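You operate a simulated robot arm through the tools that you are given. There is no shell and no other tool.

You run a simulated two-armed robot. Do the job below in one go: nothing can be reset, and whatever is moved stays where it is left.

JOB
Candle turntable cup 3's egg and put it in the short white rack.
Fine: white turntable; the rack's free cup; lamp off, grey knob back at 1, no egg damaged, the others left in their cups. Set down upright: what you pick out.

The check looks at the end state, three seconds after you hand in, the way a careful person would. Anything else that was tipped, shoved, dropped, spilled or broken makes it a failure.

ROBOT AND FRAMES
Two 7-joint arms with fingered hands on one trunk that stands fixed in place. Base frame: the origin is at the foot of the trunk, x ahead of it, y to its left, z up. Readings come in mm, degrees, newtons and seconds.
The left shoulder is at [70, 162, 1196], the right one opposite. With the tool pointing down near the work surface each hand reaches from about 320 to 820 mm from the base axis, measured 20 degrees to its own side. Payload 4 kg a hand.
The TCP of each hand is the grasp point between the finger pads, 26 mm short of the fingertips. In the tool frame z runs along the fingers and y along their closing line. Largest opening 132 mm; the body of the gripper starts 73 mm behind the TCP. The gripper is a hand of 4 fingers: y runs from the thumb to the fingers, the wrist lies at [0, 0, -224] in the tool frame, and closing takes about 1.5 s.
Orientation is that of the tool frame in the base frame, as a unit quaternion [x, y, z, w]. With the fingers straight down and closing along the base's y, the tool's x points along the base's -x, its y along +y and its z along -z.

CONTROLS
- The arms move only by the tool send_rows. It takes "left_rows", "right_rows" or both (then of equal length, played together; a hand with none holds still); each is a list of rows, each a list of 6 numbers: the shift along the base's x, y, z in mm, then the turn, a rotation vector about the base's x, y, z in degrees. In form: [[dx, dy, dz, wx, wy, wz], ...]. A call has 1 to 20 rows; each row shifts and turns the commanded pose from where the row before left it. "left_gripper" and "right_gripper" are, for a hand that has rows, the finger opening in mm, from 0 to 132, set as the call begins (left out, the last holds). Each row takes 0.2 s and may step no farther than 50 mm and 8.6 degrees from the row before; otherwise, or with a gripper value out of range, the whole call is refused. Where a pose cannot be reached the arm comes as near as it can. A force on the tool above 40 N (or 10 N above the force at the start of the call, whichever is more), or a blocked arm, ends the call early, and 0.2 s more pass. Each finger travels about 45 mm/s and halts on what it meets, pressing with about 30 N; the grip force reading is that of the motor and also rises with nothing between the fingers. The clock runs only during rows and for 0.2 s after the last one: add rows that do not move to give the fingers time. The reply holds the time, the measured pose of the TCP, the force on the tool along the base axes, the opening and the grip force, in the units named above and with some noise, with the torque about the TCP (base axes, N m) and any sound that the robot's microphone picked up, and new pictures: "show" is both (left out), scene, wrist or none (wrist: the cameras of the hands that moved).
- Cameras (640 x 400 px; columns grow to the right, rows downward): "scene" is now at [126.6, 35.6, 1415.6]; the picture's right is [0.41, -0.91, 0.00], its down [-0.60, -0.27, -0.75] and it looks along [0.69, 0.31, -0.66] (base axes); focal length 311 px, centre (320, 200). "left" rides on the left gripper at [-73, 6, -94] in its tool frame; the picture's right is [-0.08, -1.00, 0.00], its down [0.78, -0.06, -0.62] and it looks along [0.61, -0.05, 0.79] (tool axes); focal length 230 px, centre (320, 200). "right" rides on the right gripper at [73, 6, -94] in its tool frame; the picture's right is [-0.08, 1.00, 0.00], its down [-0.78, -0.06, -0.62] and it looks along [-0.61, -0.05, 0.79] (tool axes); focal length 230 px, centre (320, 200). There is no depth. A picture from a camera that has moved, and an enlarged one, comes with that camera's place and axes in the base frame and with its lens.
- raise_lower(by): slides the trunk up (or, below 0, down) by that many mm; the arms and the scene camera ride with it, the base frame stays. It gives what a move gives, with no picture.
- curl_fingers(finger1, finger2, finger3, thumb_bend, hand): sets how far each is bent, from 0 (flat) to 1 (curled in); at 0.3 the hand is open as for a grip, at 0.7 the pads meet at the TCP. One left out holds its place. A second passes; each finger stops where it meets its share of the squeeze, and holds until it gets a number again. A gripper value or a shape takes the hand back. It gives what a move gives, with no picture; readings hold the bend of each and the force on the fingers (four entries, about 0 where the hand has none), thumb and palm.
- hand_shape(shape, hand): the hand has 4 fingers and takes this shape, open, in about a second: jaw (thumb against the fingers, like two jaws); tri (thumb and two fingers); tip (a fingertip pinch); poke (one finger out to press); point (the index stretched); flat (the hand flat); cup (the hand cupped); fist (a fist). The gripper value then closes the fingers along that shape, each until it touches; the sizes above hold for jaw. It gives what a move gives, with no picture.
- turn_head(pan, tilt): turns the head with the scene camera to pan (to the left, within 86 degrees either way) and tilt (down, from -29 to 69), counted from straight ahead of the robot. It gives what a move gives, and a new picture of the scene camera.
- zoom(camera, box): a new picture of the part [left, top, right, bottom] of that camera's present view, enlarged. The clock stands still meanwhile.
- job_done(): hands the job in; it is judged then, once.

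Nothing tells you positions but the pictures and the camera data. Unless the task says otherwise, let go and move clear before handing in.

The tools are called after "Request:" as name(argument=value, ...) on one line, values as JSON. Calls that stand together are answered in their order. send_rows: Moves the arms, as the interface text tells. Its arguments: {"type":"object","properties":{"left_rows":{"type":"array","items":{"type":"array","items":{"type":"number"}}},"left_gripper":{"type":"number"},"right_rows":{"type":"array","items":{"type":"array","items":{"type":"number"}}},"right_gripper":{"type":"number"},"show":{"type":"string","enum":["both","scene","wrist","none"]}},"required":[]} The other tools are called the same way: raise_lower (by) slides the trunk up or down; hand_shape (shape, hand) gives the hand a shape; curl_fingers (finger1, finger2, finger3, thumb_bend, hand) moves the fingers one by one; turn_head (pan, tilt) turns the head that bears the scene camera; zoom (camera, box) takes an enlarged picture of a part of a camera's view; job_done () hands the job in.

At the start:

```text
clock: 0.0
left_tool_pos: [318.7, 470.4, 1135.1]
left_tool_rot: [0.0, 1.0, 0.0, 0.0]
left_contact_force: [-0.9, 0.7, 0.1]
left_moment: [-0.01, -0.01, 0.02]
left_width: 132.0
left_grip_force: 0.1
left_shape: jaw
left_bend: [0.3, 0.3, 0.3, 0.3]
left_finger forces: [0.1, 0.0, 0.0, 0.1, 0.0, 0.0]
right_tool_pos: [483.7, 29.7, 1163.3]
right_tool_rot: [0.0, 1.0, 0.0, 0.0]
right_contact_force: [1.0, -1.1, -0.1]
right_moment: [0.05, -0.01, -0.02]
right_width: 131.8
right_grip_force: 0.0
right_shape: jaw
right_bend: [0.3, 0.3, 0.3, 0.3]
right_finger forces: [0.1, 0.0, 0.0, 0.0, 0.0, 0.1]
trunk travel left (down, up): [-675.0, 265.0]
head pan, tilt: [24.3, 41.0]
```

scene: 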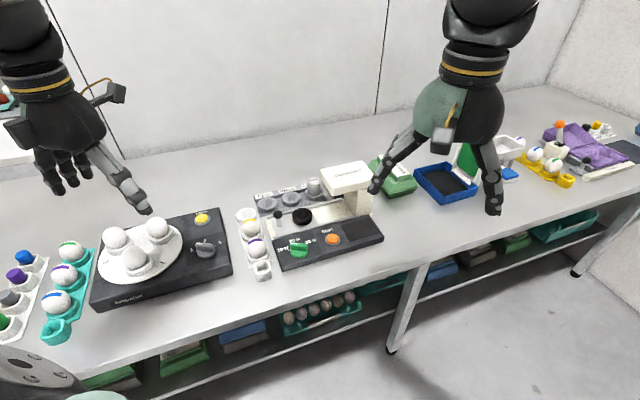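
right: 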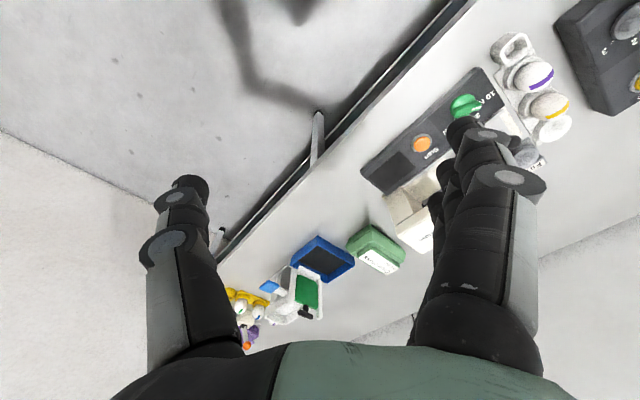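
left: 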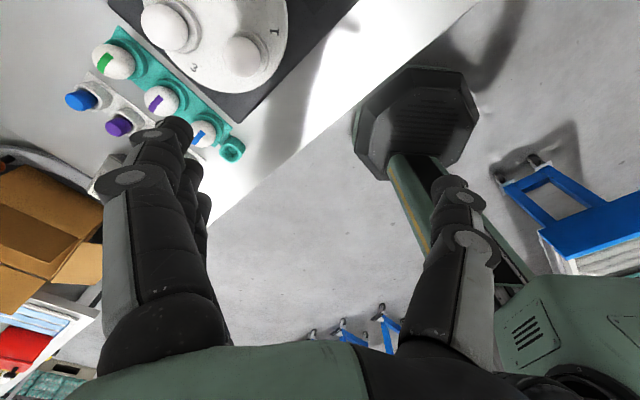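

I see a table with a white turntable holding three eggs, a short white egg rack beside it, and a device with knobs and a lamp. I'll zoom in on these before I move anything.

Request:
zoom(camera="scene", box=[80, 190, 240, 320])

Request:
zoom(camera="scene", box=[230, 150, 390, 290])

Request:
zoom(camera="scene", box=[0, 220, 120, 350])

Request:
zoom(camera="scene", box=[360, 100, 640, 240])

Request:
zoom(camera="left", box=[60, 0, 360, 190])

Request:
zoom(camera="right", box=[340, 0, 640, 260])

```text
3.08 times, centred on (160, 255) of scene
camera zoom: at [126.6, 35.6, 1415.6], right [0.41, -0.91, 0.0], down [-0.6, -0.27, -0.75], along [0.69, 0.31, -0.66], focal length 956 px, centre (812, 31)
```

zoom: 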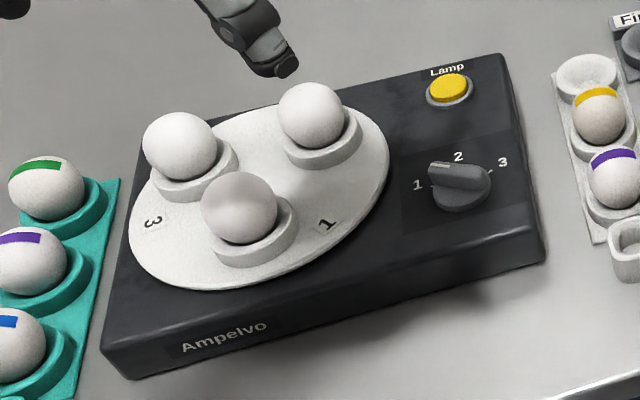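

```text
2.86 times, centred on (310, 220) of scene
camera zoom: at [126.6, 35.6, 1415.6], right [0.41, -0.91, 0.0], down [-0.6, -0.27, -0.75], along [0.69, 0.31, -0.66], focal length 887 px, centre (349, 143)
```

zoom: 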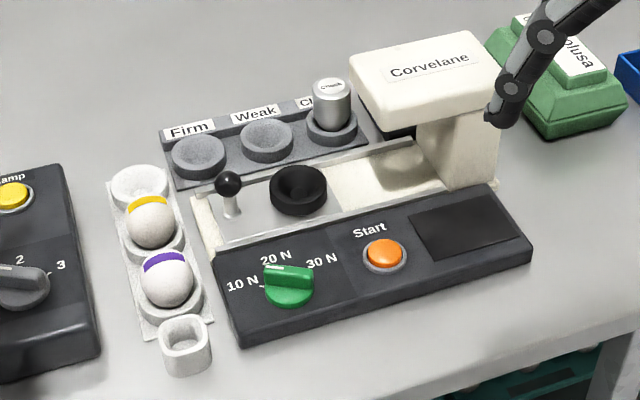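

```text
3.08 times, centred on (60, 285) of scene
camera zoom: at [126.6, 35.6, 1415.6], right [0.41, -0.91, 0.0], down [-0.6, -0.27, -0.75], along [0.69, 0.31, -0.66], focal length 956 px, centre (1120, -62)
```

zoom: 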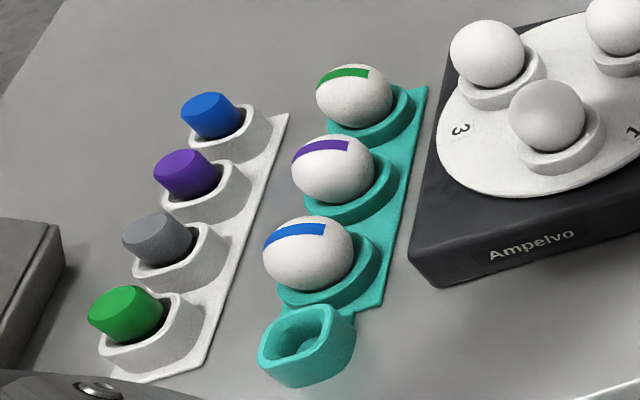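

```text
2.29 times, centred on (500, 170) of scene
camera zoom: at [126.6, 35.6, 1415.6], right [0.41, -0.91, 0.0], down [-0.6, -0.27, -0.75], along [0.69, 0.31, -0.66], focal length 710 px, centre (-91, 269)
```

zoom: 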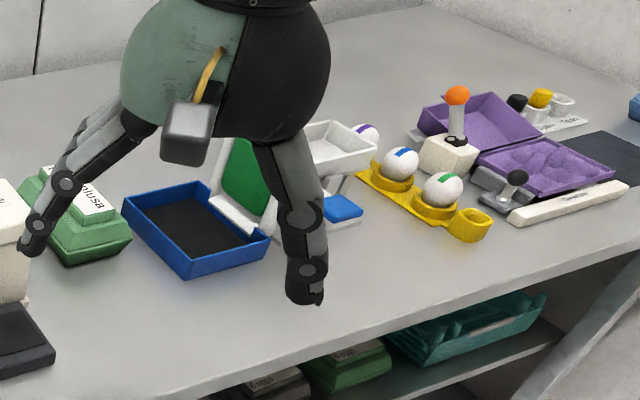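

```text
2.11 times, centred on (210, 95) of left
camera zoom: at [390.6, 475.7, 1228.5], right [0.08, -1.0, 0.0], down [-0.78, -0.06, 0.62], along [-0.61, -0.05, -0.79], focal length 484 px, centre (552, 421)
```

zoom: 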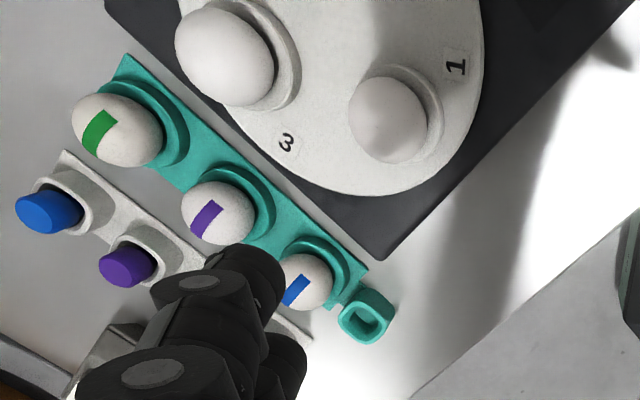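

```text
1.54 times, centred on (490, 130) of right
camera zoom: at [410.0, 36.0, 1257.4], right [0.08, 1.0, 0.0], down [0.78, -0.06, 0.62], along [0.61, -0.05, -0.79], focal length 354 px, centre (58, 308)
```

zoom: 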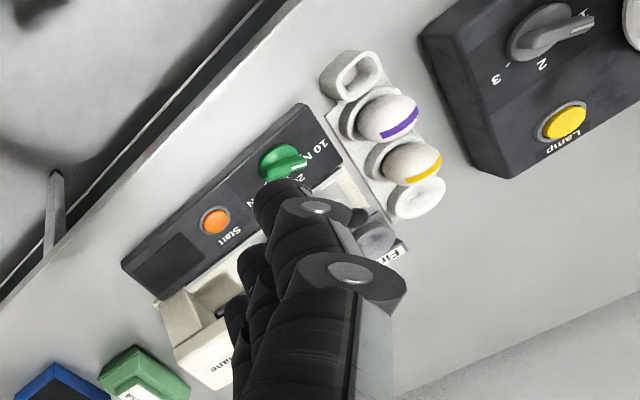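

The candler with its grey 1–3 knob and yellow lamp button is at about (440–520, 460–540, 857). The turntable is near (385, 610), and the white rack's empty cup is near (630, 490). I'll turn the head toward the turntable for a clearer view of the cup labels.

Request:
turn_head(pan=55, tilt=45)

Request:
zoom(camera="scene", box=[160, 130, 480, 330])

```text
clock: 1.0
left_tool_pos: [319.3, 470.0, 1134.9]
left_tool_rot: [0.0, 1.0, 0.0, 0.0]
left_contact_force: [0.1, -0.9, 0.5]
left_moment: [0.0, -0.02, 0.01]
left_width: 131.7
left_grip_force: 0.0
left_shape: jaw
left_bend: [0.3, 0.3, 0.3, 0.3]
left_finger forces: [0.0, 0.0, 0.0, 0.0, 0.0, 0.0]
right_tool_pos: [482.5, 29.7, 1164.5]
right_tool_rot: [0.0, 1.0, 0.0, 0.0]
right_contact_force: [0.0, 0.7, 0.1]
right_moment: [0.02, -0.01, 0.02]
right_width: 131.8
right_grip_force: 0.0
right_shape: jaw
right_bend: [0.3, 0.3, 0.3, 0.3]
right_finger forces: [0.0, 0.1, 0.0, 0.0, 0.0, 0.0]
trunk travel left (down, up): [-675.0, 265.0]
head pan, tilt: [55.0, 45.0]
camera scene: at [96.4, 67.4, 1409.8], right [0.82, -0.57, 0.0], down [-0.41, -0.58, -0.71], along [0.41, 0.58, -0.71], focal length 311 px, centre (320, 200)
```

scene: 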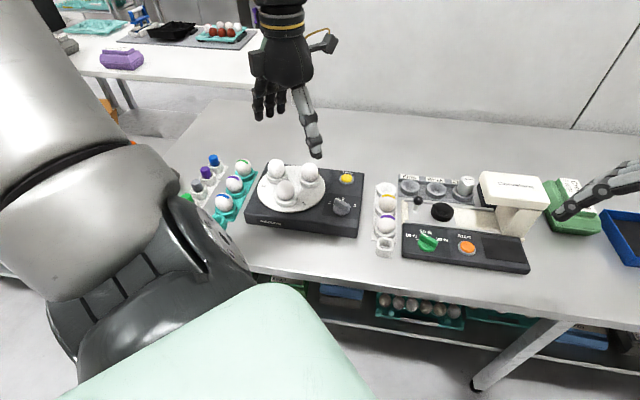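

```text
2.00 times, centred on (320, 230) of scene
camera zoom: at [96.4, 67.4, 1409.8], right [0.82, -0.57, 0.0], down [-0.41, -0.58, -0.71], along [0.41, 0.58, -0.71], focal length 621 px, centre (320, 140)
```

zoom: 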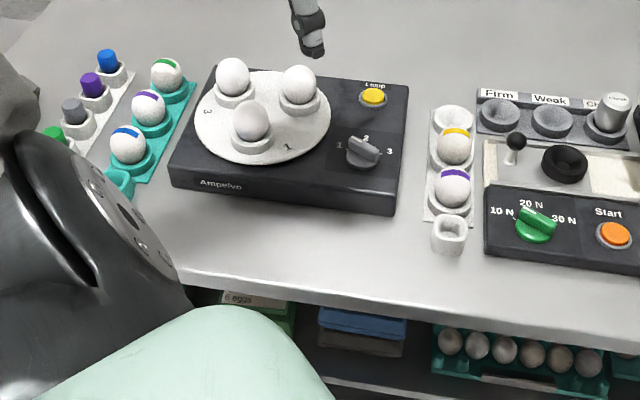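

The labels on the turntable are still small from here. I'll zoom in tighter on the turntable and the rack.

Request:
zoom(camera="scene", box=[244, 150, 340, 215])

Request:
zoom(camera="scene", box=[310, 160, 410, 260])

Request:
zoom(camera="left", box=[130, 0, 310, 110])

```text
6.15 times, centred on (292, 182) of scene
camera zoom: at [96.4, 67.4, 1409.8], right [0.82, -0.57, 0.0], down [-0.41, -0.58, -0.71], along [0.41, 0.58, -0.71], focal length 1911 px, centre (492, 308)
```

zoom: 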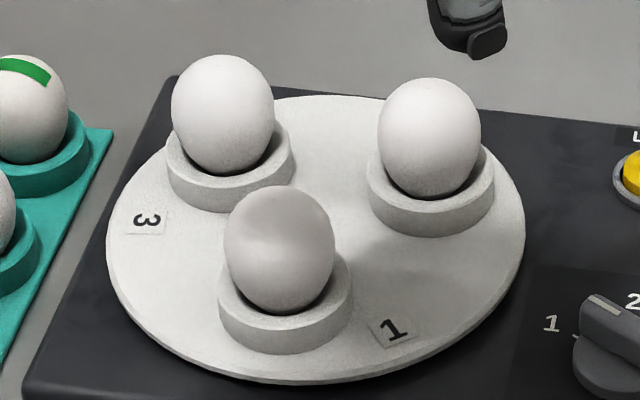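

```text
4.00 times, centred on (360, 210) of scene
camera zoom: at [96.4, 67.4, 1409.8], right [0.82, -0.57, 0.0], down [-0.41, -0.58, -0.71], along [0.41, 0.58, -0.71], focal length 1242 px, centre (160, 160)
```

zoom: 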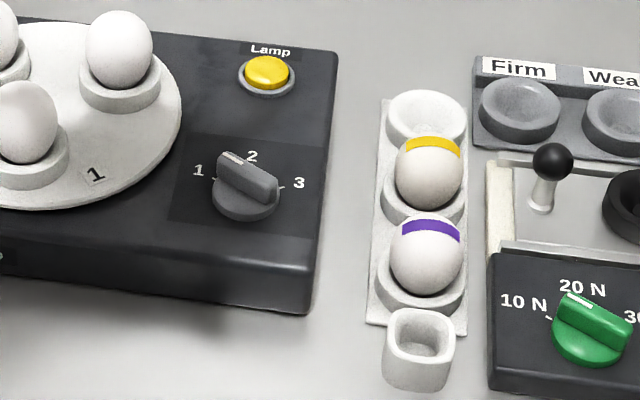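

```text
3.56 times, centred on (220, 55) of left
camera zoom: at [390.6, 475.7, 1228.5], right [0.08, -1.0, 0.0], down [-0.78, -0.06, 0.62], along [-0.61, -0.05, -0.79], focal length 818 px, centre (676, 716)
```

zoom: 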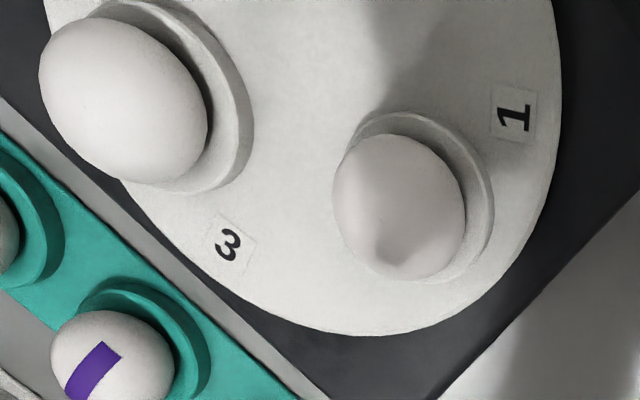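

The grey knob is at about (443, 462, 860), with its ridge seemingly pointing at 1. The device is turned about 45° in the base frame. I'll move the left hand above and beyond it, so the wrist camera gets a near view of the knob, button and turntable.

Request:
send_rows(left_rows=[[41, 2, -20, 0, 0, 0], [41, 2, -20, 0, 0, 0], [41, 2, -20, 0, 0, 0], [41, 2, -20, 0, 0, 0], [41, 2, -20, 0, 0, 0], [0, 0, 0, 0, 0, 0]], show="both")

Request:
zoom(camera="left", box=[0, 0, 640, 400])

```text
clock: 2.4
left_tool_pos: [523.3, 481.1, 1035.9]
left_tool_rot: [0.0, 1.0, 0.0, 0.001]
left_contact_force: [0.3, 0.1, 0.8]
left_moment: [-0.01, -0.02, -0.03]
left_width: 131.6
left_grip_force: 0.1
left_shape: jaw
left_bend: [0.3, 0.3, 0.3, 0.3]
left_finger forces: [0.0, 0.0, 0.0, 0.0, 0.1, 0.1]
right_tool_pos: [482.2, 30.3, 1164.9]
right_tool_rot: [0.0, 1.0, 0.0, 0.0]
right_contact_force: [-0.4, -0.7, -0.2]
right_moment: [0.01, 0.01, -0.01]
right_width: 131.7
right_grip_force: 0.0
right_shape: jaw
right_bend: [0.3, 0.3, 0.3, 0.3]
right_finger forces: [0.1, 0.0, 0.0, 0.0, 0.0, 0.0]
trunk travel left (down, up): [-675.0, 265.0]
head pan, tilt: [55.0, 45.0]
camera scene: at [94.7, 67.7, 1409.9], right [0.82, -0.57, 0.0], down [-0.4, -0.58, -0.71], along [0.41, 0.58, -0.71], focal length 311 px, centre (320, 200)
camera left: at [594.7, 485.6, 1129.6], right [0.08, -1.0, 0.0], down [-0.79, -0.06, 0.62], along [-0.61, -0.05, -0.79], focal length 230 px, centre (320, 200)
```

scene: 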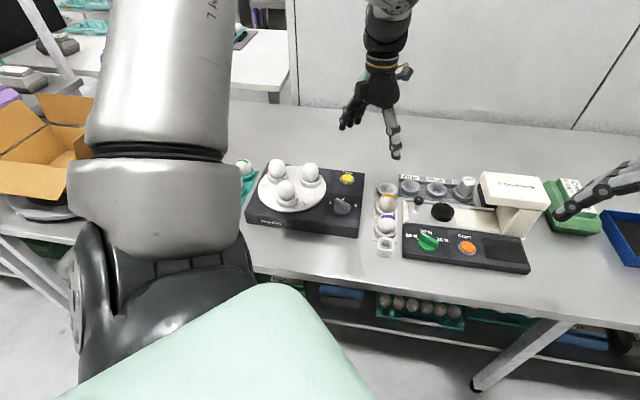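
left: 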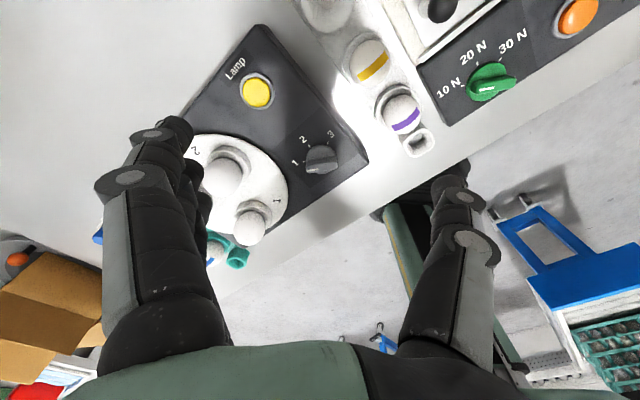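

```text
1.00 times, centred on (320, 200) of left (not enlarged: the box is as wide or as high as the picture)
camera zoom: at [594.7, 485.6, 1129.6], right [0.08, -1.0, 0.0], down [-0.79, -0.06, 0.62], along [-0.61, -0.05, -0.79], focal length 230 px, centre (320, 200)
```

zoom: 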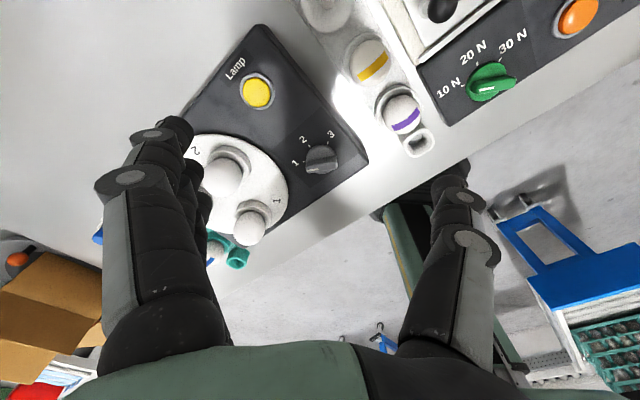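

The wrist view now shows the whole candler, including label "2". I'll zoom in on the knob and the turntable labels.

Request:
zoom(camera="left", box=[180, 60, 380, 185])

Request:
zoom(camera="left", box=[270, 110, 370, 185])

Request:
zoom(camera="left", box=[180, 120, 300, 270])

Request:
zoom(camera="left", box=[290, 0, 450, 170])

```text
3.20 times, centred on (280, 122) of left
camera zoom: at [594.7, 485.6, 1129.6], right [0.08, -1.0, 0.0], down [-0.79, -0.06, 0.62], along [-0.61, -0.05, -0.79], focal length 736 px, centre (448, 448)
```

zoom: 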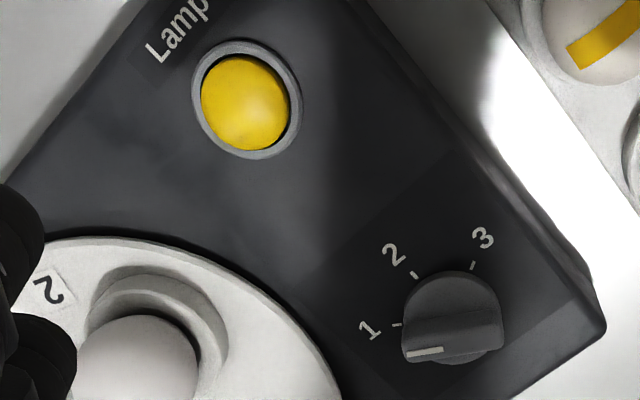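

```text
5.33 times, centred on (320, 148) of left
camera zoom: at [594.7, 485.6, 1129.6], right [0.08, -1.0, 0.0], down [-0.79, -0.06, 0.62], along [-0.61, -0.05, -0.79], focal length 1227 px, centre (320, 480)
```

zoom: 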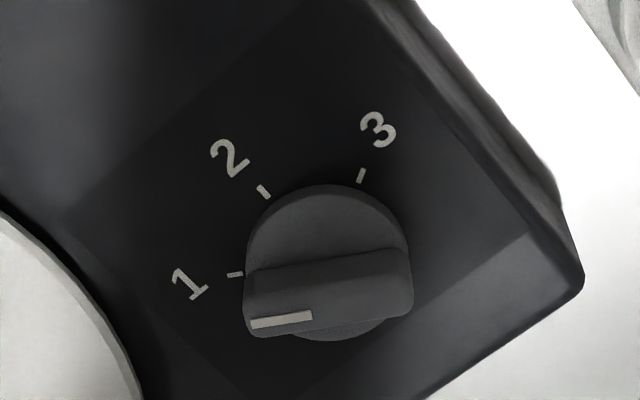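

```text
2.67 times, centred on (240, 195) of left
camera zoom: at [594.7, 485.6, 1129.6], right [0.08, -1.0, 0.0], down [-0.79, -0.06, 0.62], along [-0.61, -0.05, -0.79], focal length 614 px, centre (533, 213)
```

zoom: 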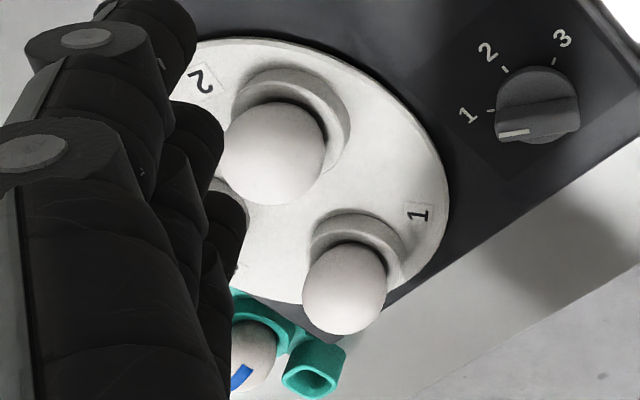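

```text
2.35 times, centred on (370, 85) of left
camera zoom: at [594.7, 485.6, 1129.6], right [0.08, -1.0, 0.0], down [-0.79, -0.06, 0.62], along [-0.61, -0.05, -0.79], focal length 541 px, centre (202, 471)
```

zoom: 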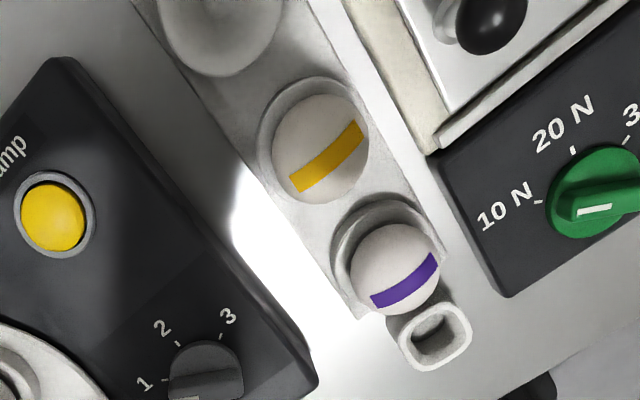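

The knob is confirmed at 1. Its centre is about (447, 471), the plate is at z≈845, the ridge top is at z≈870, and the three detents are at headings of about 105°, 45° and −15°. By the labels, cup 3 is the left cup, and the glow should confirm that. Next I'll turn the left hand by +105° so the jaws straddle the ridge, still well above it.

Request:
send_rows(left_rows=[[-6, -1, 0, 0, 0, 8.08], [-6, -1, 0, 0, 0, 8.08], [-6, -1, 0, 0, 0, 8.08], [-6, -1, 0, 0, 0, 8.08], [-6, -1, 0, 0, 0, 8.08], [-6, -1, 0, 0, 0, 8.08], [-6, -1, 0, 0, 0, 8.08], [-6, -1, 0, 0, 0, 8.08], [-6, -1, 0, 0, 0, 8.08], [-6, -1, 0, 0, 0, 8.08], [-6, 0, 0, 0, 0, 8.08], [-5, 0, 0, 0, 0, 8.08], [-5, 0, 0, 0, 0, 8.04], [0, 0, 0, 0, 0, 0]], left_gripper=60)

```text
clock: 5.4
left_tool_pos: [448.3, 469.7, 1035.4]
left_tool_rot: [0.794, -0.608, -0.001, 0.0]
left_contact_force: [0.1, 0.6, 0.1]
left_moment: [0.02, 0.0, 0.0]
left_width: 60.9
left_grip_force: 0.1
left_shape: jaw
left_bend: [0.73, 0.73, 0.73, 0.7]
left_finger forces: [0.0, 0.0, 0.0, 0.1, 0.0, 0.1]
right_tool_pos: [484.3, 28.8, 1163.6]
right_tool_rot: [0.0, 1.0, 0.0, 0.001]
right_contact_force: [0.4, 0.6, -0.3]
right_moment: [-0.01, 0.01, 0.0]
right_width: 131.8
right_grip_force: 0.0
right_shape: jaw
right_bend: [0.3, 0.3, 0.3, 0.3]
right_finger forces: [0.0, 0.1, 0.0, 0.1, 0.0, 0.0]
trunk travel left (down, up): [-675.0, 265.0]
head pan, tilt: [55.0, 45.0]
camera scene: at [96.6, 67.3, 1409.8], right [0.82, -0.57, 0.0], down [-0.41, -0.58, -0.71], along [0.41, 0.58, -0.71], focal length 311 px, centre (320, 200)
camera left: at [422.2, 539.4, 1128.5], right [0.94, 0.33, 0.0], down [0.26, -0.74, 0.62], along [0.21, -0.58, -0.79], focal length 230 px, centre (320, 200)
```

scene: 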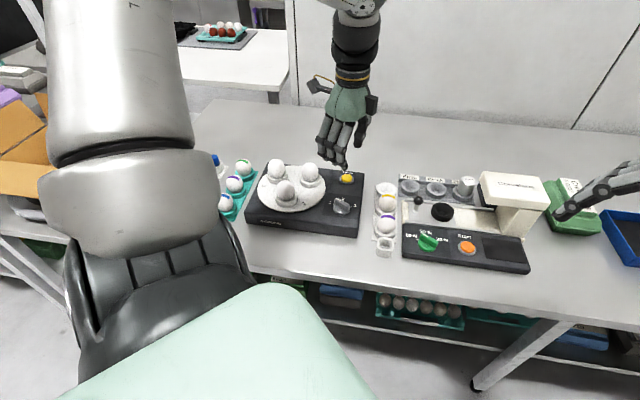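
left: 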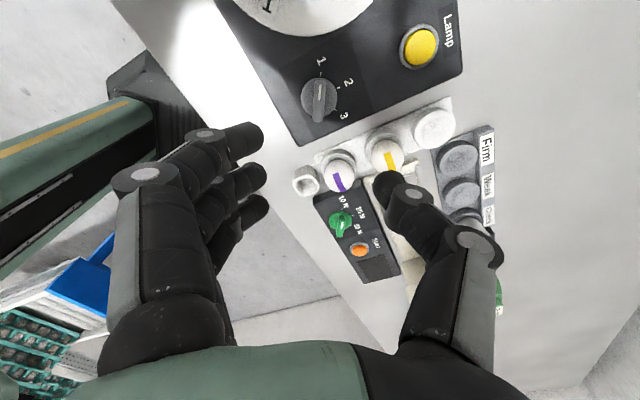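

The arm reached the turned pose, and the knob sits midway between the thumb and fingers. I'll go down to just above the ridge and check alignment.

Request:
send_rows(left_rows=[[0, 0, -25, 0, 0, 0], [-0.5, 0.5, -25, 0, 0, 0], [-0.5, 0.5, -25, 0, 0, 0], [0, 0, -25, 0, 0, 0], [0, 0, -20, 0, 0, 0], [0, 0, 0, 0, 0, 0]], left_gripper=60)

Request:
zoom(camera="scene", box=[270, 130, 410, 230])

Request:
zoom(camera="left", box=[160, 40, 480, 240])

```text
clock: 6.8
left_tool_pos: [446.5, 472.3, 915.7]
left_tool_rot: [0.793, -0.609, -0.001, 0.001]
left_contact_force: [-0.7, 0.2, -0.1]
left_moment: [-0.02, -0.02, -0.03]
left_width: 60.7
left_grip_force: 0.1
left_shape: jaw
left_bend: [0.73, 0.73, 0.73, 0.7]
left_finger forces: [0.0, 0.0, 0.0, 0.0, 0.0, 0.0]
right_tool_pos: [483.4, 29.9, 1163.3]
right_tool_rot: [-0.001, 1.0, 0.001, 0.0]
right_contact_force: [0.0, -0.2, 0.5]
right_moment: [-0.02, 0.02, 0.02]
right_width: 131.9
right_grip_force: 0.0
right_shape: jaw
right_bend: [0.3, 0.3, 0.3, 0.3]
right_finger forces: [0.1, 0.0, 0.0, 0.1, 0.0, 0.0]
trunk travel left (down, up): [-675.0, 265.0]
head pan, tilt: [55.0, 45.0]
camera scene: at [96.1, 67.2, 1409.9], right [0.82, -0.57, 0.0], down [-0.41, -0.58, -0.71], along [0.41, 0.58, -0.71], focal length 311 px, centre (320, 200)
camera left: at [421.1, 540.4, 1008.7], right [0.94, 0.33, 0.0], down [0.26, -0.74, 0.62], along [0.21, -0.58, -0.79], focal length 230 px, centre (320, 200)
```

scene: 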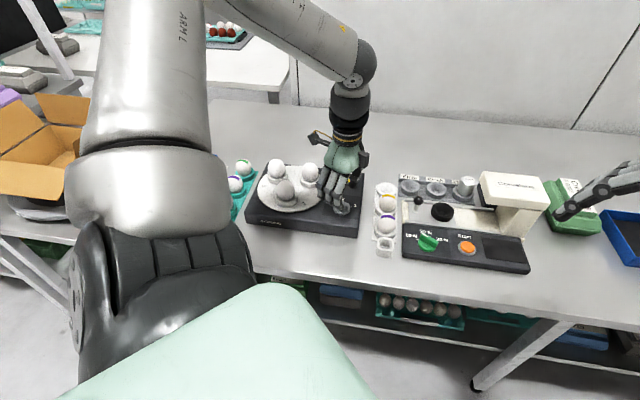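
left: 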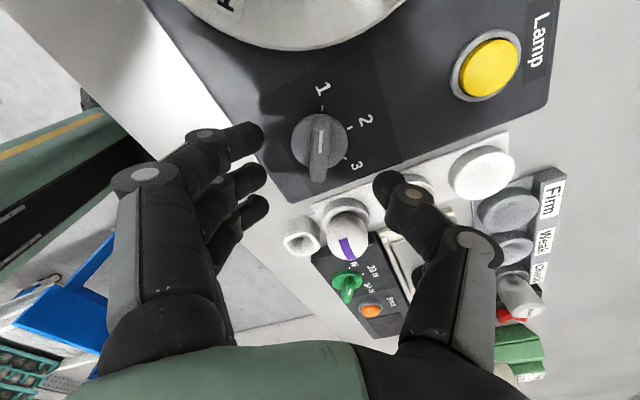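

```text
4.00 times, centred on (340, 180) of scene
camera zoom: at [96.1, 67.2, 1409.9], right [0.82, -0.57, 0.0], down [-0.41, -0.58, -0.71], along [0.41, 0.58, -0.71], focal length 1242 px, centre (240, 280)
```

zoom: 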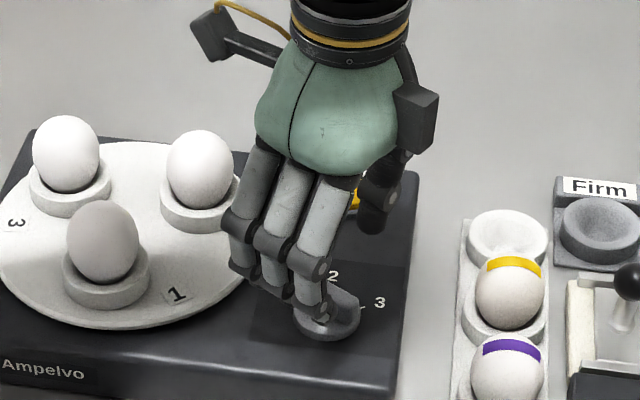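

```text
2.00 times, centred on (320, 140) of left
camera zoom: at [421.1, 540.4, 1008.7], right [0.94, 0.33, 0.0], down [0.26, -0.74, 0.62], along [0.21, -0.58, -0.79], focal length 460 px, centre (320, 320)
```

zoom: 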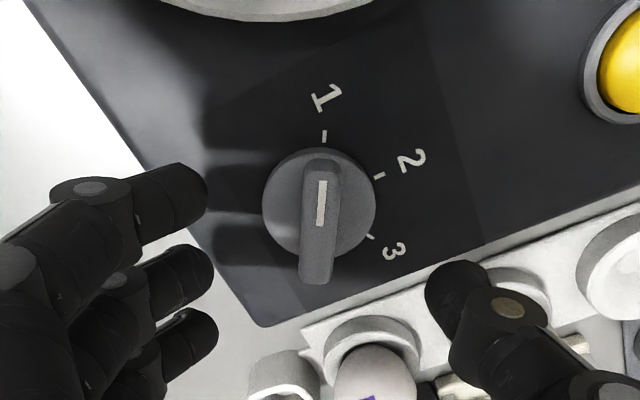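

The jaws straddle the ridge squarely. I'll narrow the opening a little and lower until the fingertips flank the ridge.

Request:
send_rows(left_rows=[[0, 0, 0, 0, 0, 0], [0, 0, -10, 0, 0, 0], [0.5, -0.5, -10, 0, 0, 0], [0.4, -0.6, -8, 0, 0, 0], [0, 0, -4, 0, 0, 0], [0, 0, 0, 0, 0, 0]], left_gripper=40)

Request:
zoom(camera="scene", box=[300, 150, 400, 230])

Request:
zoom(camera="left", box=[160, 40, 480, 240])

```text
clock: 8.2
left_tool_pos: [447.6, 470.3, 882.6]
left_tool_rot: [0.793, -0.609, 0.0, 0.0]
left_contact_force: [0.4, 0.4, 0.1]
left_moment: [0.0, 0.01, 0.01]
left_width: 40.5
left_grip_force: 0.2
left_shape: jaw
left_bend: [0.73, 0.73, 0.73, 0.7]
left_finger forces: [0.1, 0.0, 0.0, 0.0, 0.1, 0.0]
right_tool_pos: [482.9, 30.6, 1163.6]
right_tool_rot: [0.0, 1.0, 0.001, 0.001]
right_contact_force: [-0.2, -0.1, 0.5]
right_moment: [0.0, -0.01, -0.01]
right_width: 131.9
right_grip_force: 0.1
right_shape: jaw
right_bend: [0.3, 0.3, 0.3, 0.3]
right_finger forces: [0.0, 0.0, 0.0, 0.0, 0.0, 0.0]
trunk travel left (down, up): [-675.0, 265.0]
head pan, tilt: [55.0, 45.0]
camera scene: at [96.4, 67.4, 1409.8], right [0.82, -0.57, 0.0], down [-0.41, -0.58, -0.71], along [0.41, 0.58, -0.71], focal length 311 px, centre (320, 200)
camera left: at [422.1, 539.0, 976.7], right [0.94, 0.33, 0.0], down [0.26, -0.74, 0.62], along [0.21, -0.58, -0.79], focal length 230 px, centre (320, 200)
```

scene: 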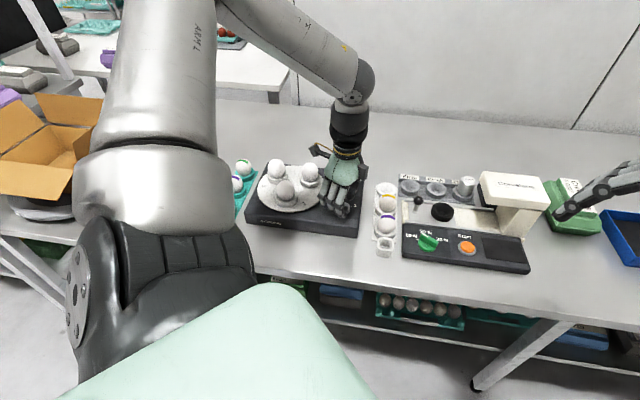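
left: 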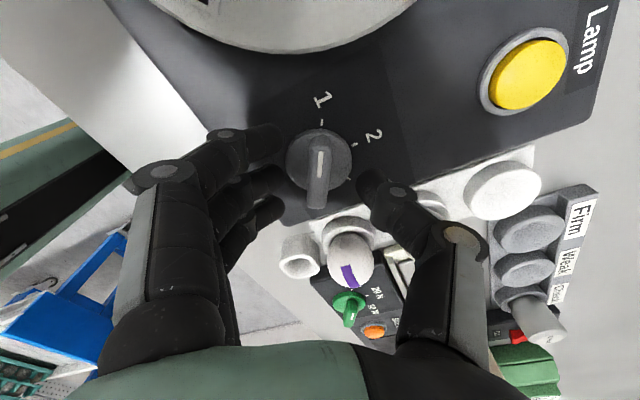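

```text
5.00 times, centred on (350, 190) of scene
camera zoom: at [96.4, 67.4, 1409.8], right [0.82, -0.57, 0.0], down [-0.41, -0.58, -0.71], along [0.41, 0.58, -0.71], focal length 1553 px, centre (170, 250)
```

zoom: 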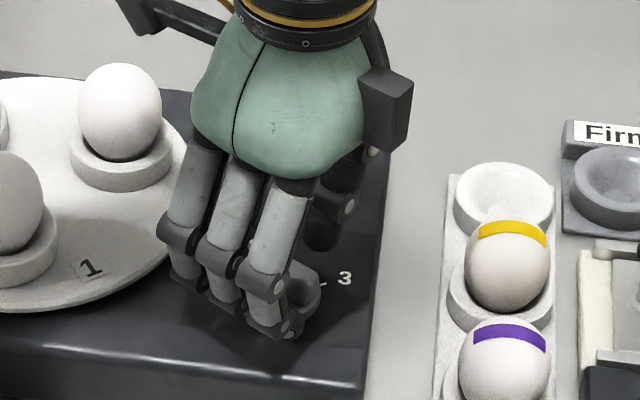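

```text
2.00 times, centred on (320, 140) of left
camera zoom: at [422.1, 539.0, 976.7], right [0.94, 0.33, 0.0], down [0.26, -0.74, 0.62], along [0.21, -0.58, -0.79], focal length 460 px, centre (320, 320)
```

zoom: 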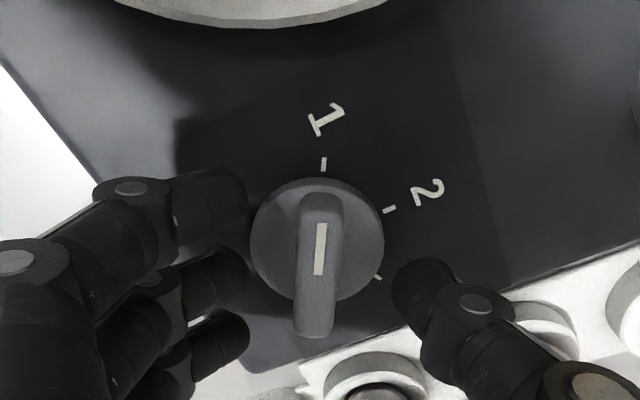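

The fingertips flank the ridge with no contact so far. I'll close onto it.

Request:
send_rows(left_rows=[[0, 0, 0, 0, 0, 0], [0, 0, 0, 0, 0, 0], [0, 0, 0, 0, 0, 0], [0, 0, 0, 0, 0, 0], [0, 0, 0, 0, 0, 0]], left_gripper=5, show="wrist")

Request:
zoom(camera="left", box=[160, 40, 480, 240])

```text
clock: 9.4
left_tool_pos: [447.3, 468.7, 883.2]
left_tool_rot: [0.793, -0.609, -0.001, 0.0]
left_contact_force: [-0.7, -1.5, -3.1]
left_moment: [-0.05, 0.07, 0.02]
left_width: 6.9
left_grip_force: 30.2
left_shape: jaw
left_bend: [0.71, 0.71, 0.71, 0.7]
left_finger forces: [8.9, 9.3, 8.3, 0.0, 25.9, 0.0]
right_tool_pos: [482.9, 30.2, 1164.0]
right_tool_rot: [0.001, 1.0, 0.0, 0.0]
right_contact_force: [0.0, -0.8, 0.3]
right_moment: [0.0, 0.01, -0.01]
right_width: 131.9
right_grip_force: 0.1
right_shape: jaw
right_bend: [0.3, 0.3, 0.3, 0.3]
right_finger forces: [0.1, 0.0, 0.0, 0.1, 0.0, 0.0]
trunk travel left (down, up): [-675.0, 265.0]
head pan, tilt: [55.0, 45.0]
camera left: at [422.2, 538.9, 976.5], right [0.94, 0.33, 0.0], down [0.26, -0.74, 0.62], along [0.2, -0.58, -0.79], focal length 230 px, centre (320, 200)
```

left: 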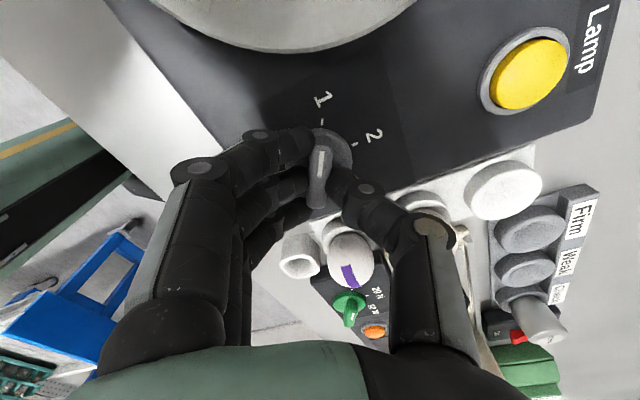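

```text
2.00 times, centred on (320, 140) of left
camera zoom: at [422.2, 538.9, 976.5], right [0.94, 0.33, 0.0], down [0.26, -0.74, 0.62], along [0.2, -0.58, -0.79], focal length 460 px, centre (320, 320)
```

zoom: 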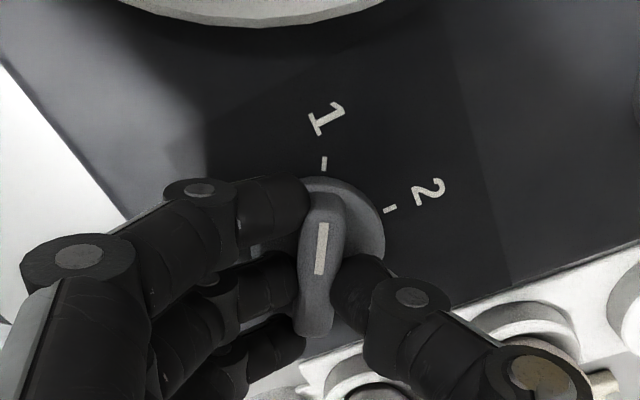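

I have the ridge pinched. I'll turn the knob clockwise by 60° to position 2 and check.

Request:
send_rows(left_rows=[[0, 0, 0, 0, 0, -7.5], [0, 0, 0, 0, 0, -7.5], [0, 0, 0, 0, 0, -7.5], [0, 0, 0, 0, 0, -7.5], [0, 0, 0, 0, 0, -7.5], [0, 0, 0, 0, 0, -7.5], [0, 0, 0, 0, 0, -7.5], [0, 0, 0, 0, 0, -7.5]])

Request:
zoom(camera="left", box=[160, 40, 480, 240])

Request:
zoom(camera="scene", box=[240, 140, 400, 240])

```text
clock: 11.2
left_tool_pos: [445.6, 469.8, 882.8]
left_tool_rot: [-0.383, 0.924, 0.001, -0.001]
left_contact_force: [-11.9, -5.5, -4.8]
left_moment: [-0.04, 0.24, 0.02]
left_width: 6.5
left_grip_force: 30.2
left_shape: jaw
left_bend: [0.71, 0.71, 0.71, 0.7]
left_finger forces: [9.3, 10.0, 12.5, 0.0, 25.8, 0.0]
right_tool_pos: [483.5, 30.2, 1164.4]
right_tool_rot: [0.0, 1.0, 0.0, 0.001]
right_contact_force: [0.1, 0.2, -0.1]
right_moment: [-0.04, 0.0, -0.04]
right_width: 132.0
right_grip_force: 0.0
right_shape: jaw
right_bend: [0.3, 0.3, 0.3, 0.3]
right_finger forces: [0.0, 0.0, 0.0, 0.0, 0.0, 0.1]
trunk travel left (down, up): [-675.0, 265.0]
head pan, tilt: [55.0, 45.0]
camera scene: at [95.0, 66.8, 1409.9], right [0.82, -0.57, 0.0], down [-0.4, -0.58, -0.71], along [0.41, 0.58, -0.71], focal length 311 px, centre (320, 200)
camera left: at [492.2, 525.2, 976.5], right [0.76, -0.65, 0.0], down [-0.51, -0.6, 0.62], along [-0.4, -0.47, -0.79], focal length 230 px, centre (320, 200)
```

scene: 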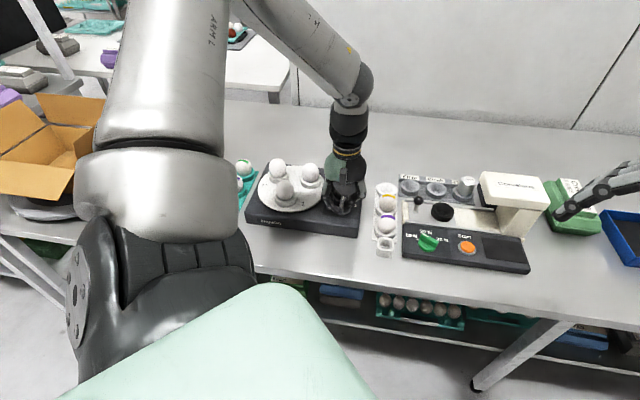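
left: 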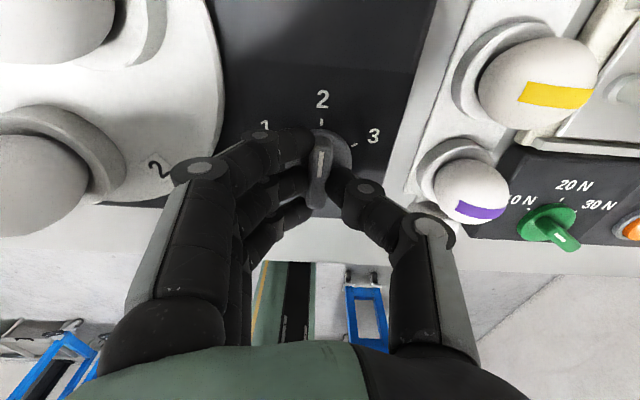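

```text
2.00 times, centred on (320, 140) of left
camera zoom: at [492.2, 525.2, 976.5], right [0.76, -0.65, 0.0], down [-0.51, -0.6, 0.62], along [-0.4, -0.47, -0.79], focal length 460 px, centre (320, 320)
```

zoom: 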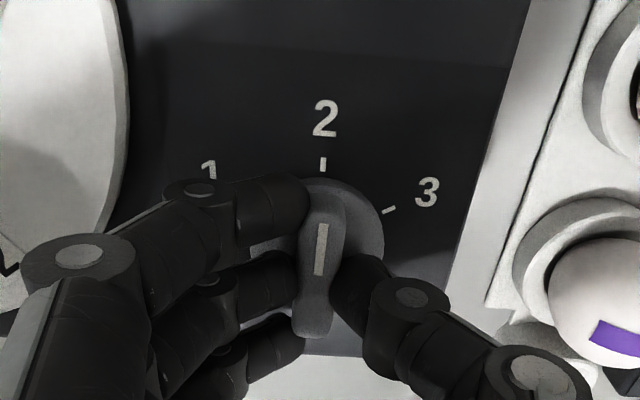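

```text
4.00 times, centred on (320, 190) of scene
camera zoom: at [95.0, 66.8, 1409.9], right [0.82, -0.57, 0.0], down [-0.4, -0.58, -0.71], along [0.41, 0.58, -0.71], focal length 1242 px, centre (320, 240)
```

zoom: 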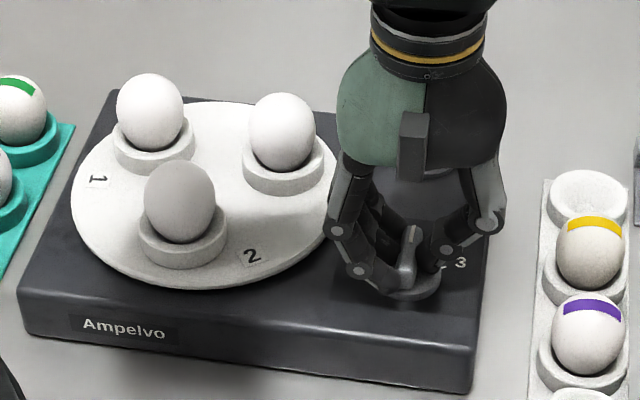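

The turntable turns with the knob. It's at 2 now, and cup 2 has moved to the front. I'll continue by another 60° to 3, easing off the side load slightly.

Request:
send_rows(left_rows=[[-0.5, -0.3, 0, 0, 0, -7.5], [-0.5, -0.3, 0, 0, 0, -7.5], [-0.5, -0.3, 0, 0, 0, -7.5], [0, 0, 0, 0, 0, -7.5], [0, 0, 0, 0, 0, -7.5], [0, 0, 0, 0, 0, -7.5], [0, 0, 0, 0, 0, -7.5], [0, 0, 0, 0, 0, -7.5]])

Request:
zoom(camera="left", box=[160, 40, 480, 240])

Request:
zoom(camera="scene", box=[240, 140, 400, 240])

```text
clock: 13.0
left_tool_pos: [443.8, 471.7, 883.4]
left_tool_rot: [0.131, 0.991, 0.001, -0.001]
left_contact_force: [-13.8, 8.1, -3.0]
left_moment: [0.2, 0.22, 0.06]
left_width: 6.7
left_grip_force: 30.0
left_shape: jaw
left_bend: [0.71, 0.71, 0.71, 0.7]
left_finger forces: [9.2, 10.2, 13.7, 0.1, 25.7, 0.0]
right_tool_pos: [481.9, 31.4, 1163.6]
right_tool_rot: [0.001, 1.0, -0.001, 0.002]
right_contact_force: [-0.1, 0.7, 0.1]
right_moment: [0.02, -0.02, 0.02]
right_width: 132.2
right_grip_force: 0.2
right_shape: jaw
right_bend: [0.3, 0.3, 0.3, 0.3]
right_finger forces: [0.1, 0.0, 0.0, 0.1, 0.1, 0.0]
trunk travel left (down, up): [-675.0, 265.0]
head pan, tilt: [55.0, 45.0]
camera scene: at [94.4, 69.3, 1409.9], right [0.82, -0.57, 0.0], down [-0.4, -0.58, -0.71], along [0.41, 0.58, -0.71], focal length 311 px, centre (320, 200)
camera left: at [514.7, 457.7, 976.6], right [-0.18, -0.98, 0.0], down [-0.77, 0.14, 0.62], along [-0.61, 0.11, -0.79], focal length 230 px, centre (320, 200)
```

scene: 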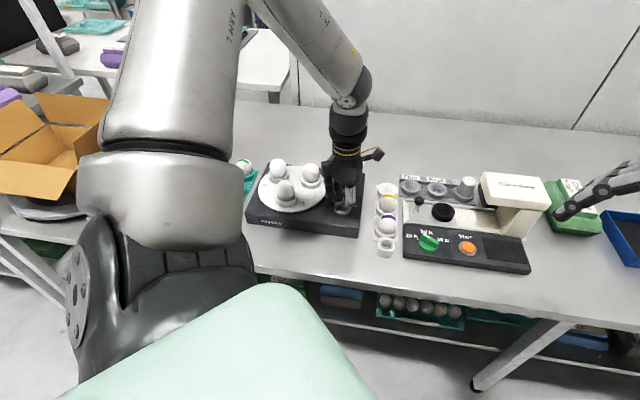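
left: 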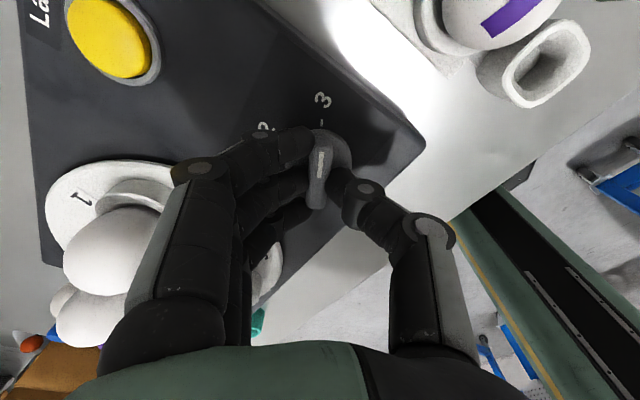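

```text
2.00 times, centred on (320, 140) of left
camera zoom: at [514.7, 457.7, 976.6], right [-0.18, -0.98, 0.0], down [-0.77, 0.14, 0.62], along [-0.61, 0.11, -0.79], focal length 460 px, centre (320, 320)
```

zoom: 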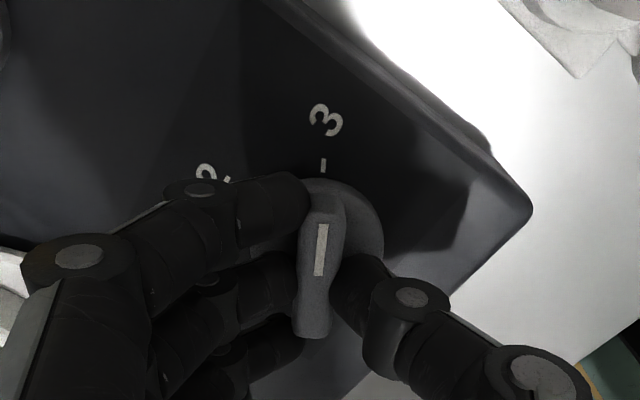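

```text
4.00 times, centred on (320, 190) of scene
camera zoom: at [94.4, 69.3, 1409.9], right [0.82, -0.57, 0.0], down [-0.4, -0.58, -0.71], along [0.41, 0.58, -0.71], focal length 1242 px, centre (320, 240)
```

zoom: 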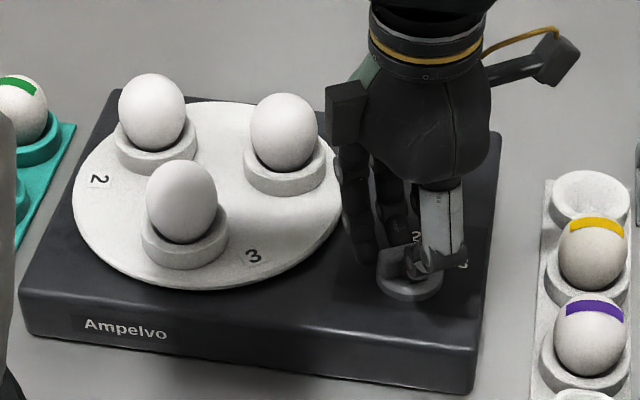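

The knob points at 3 and cup 3 is now at the front. I'll let go and lift straight up, then shape the hand to press the lamp button.

Request:
send_rows(left_rows=[[0, 0, 0, 0, 0, 0], [0, 0, 0, 0, 0, 0], [0, 0, 0, 0, 0, 0], [0, 0, 0, 0, 0, 0], [0, 0, 20, 0, 0, 0], [0, 0, 40, 0, 0, 0], [0, 0, 50, 0, 0, 0], [0, 0, 0, 0, 0, 0]], left_gripper=45)

Request:
zoom(camera="scene", box=[240, 140, 400, 240])

```text
clock: 14.8
left_tool_pos: [445.9, 470.3, 992.3]
left_tool_rot: [0.129, 0.992, -0.001, -0.001]
left_contact_force: [0.3, 0.3, -0.2]
left_moment: [0.02, 0.01, 0.02]
left_width: 44.2
left_grip_force: 0.1
left_shape: jaw
left_bend: [0.74, 0.74, 0.74, 0.7]
left_finger forces: [0.0, 0.0, 0.0, 0.0, 0.1, 0.0]
right_tool_pos: [484.8, 30.6, 1163.1]
right_tool_rot: [0.001, 1.0, -0.001, 0.0]
right_contact_force: [-0.3, 0.0, 0.5]
right_moment: [-0.03, 0.04, 0.0]
right_width: 131.9
right_grip_force: 0.1
right_shape: jaw
right_bend: [0.3, 0.3, 0.3, 0.3]
right_finger forces: [0.0, 0.0, 0.0, 0.1, 0.0, 0.0]
trunk travel left (down, up): [-675.0, 265.0]
head pan, tilt: [55.0, 45.0]
camera scene: at [97.1, 68.3, 1409.7], right [0.82, -0.57, 0.0], down [-0.41, -0.58, -0.71], along [0.41, 0.58, -0.71], focal length 311 px, centre (320, 200)
camera left: at [517.6, 456.8, 1085.7], right [-0.18, -0.98, 0.0], down [-0.77, 0.14, 0.62], along [-0.61, 0.11, -0.79], focal length 230 px, centre (320, 200)
```

scene: 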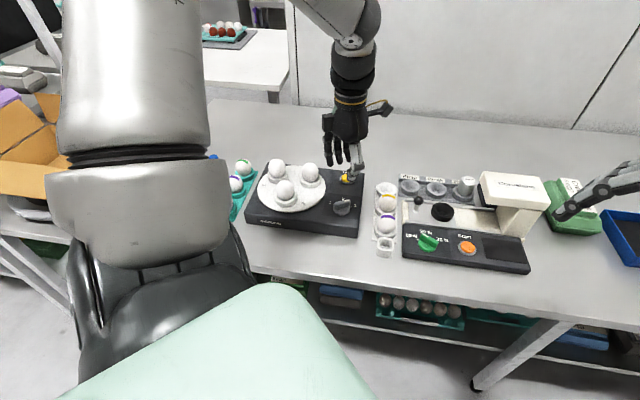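
left: 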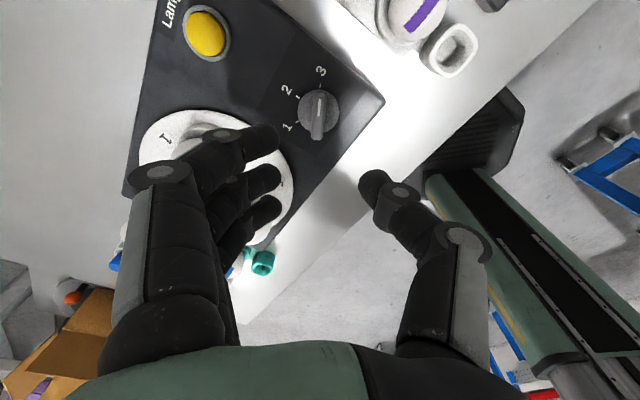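

```text
4.00 times, centred on (320, 190) of scene
camera zoom: at [97.1, 68.3, 1409.7], right [0.82, -0.57, 0.0], down [-0.41, -0.58, -0.71], along [0.41, 0.58, -0.71], focal length 1242 px, centre (320, 240)
```

zoom: 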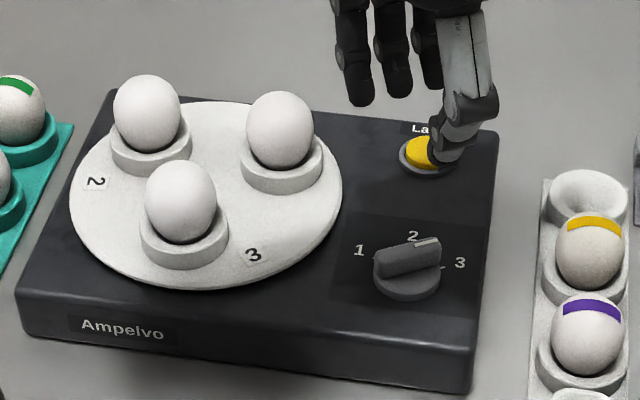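

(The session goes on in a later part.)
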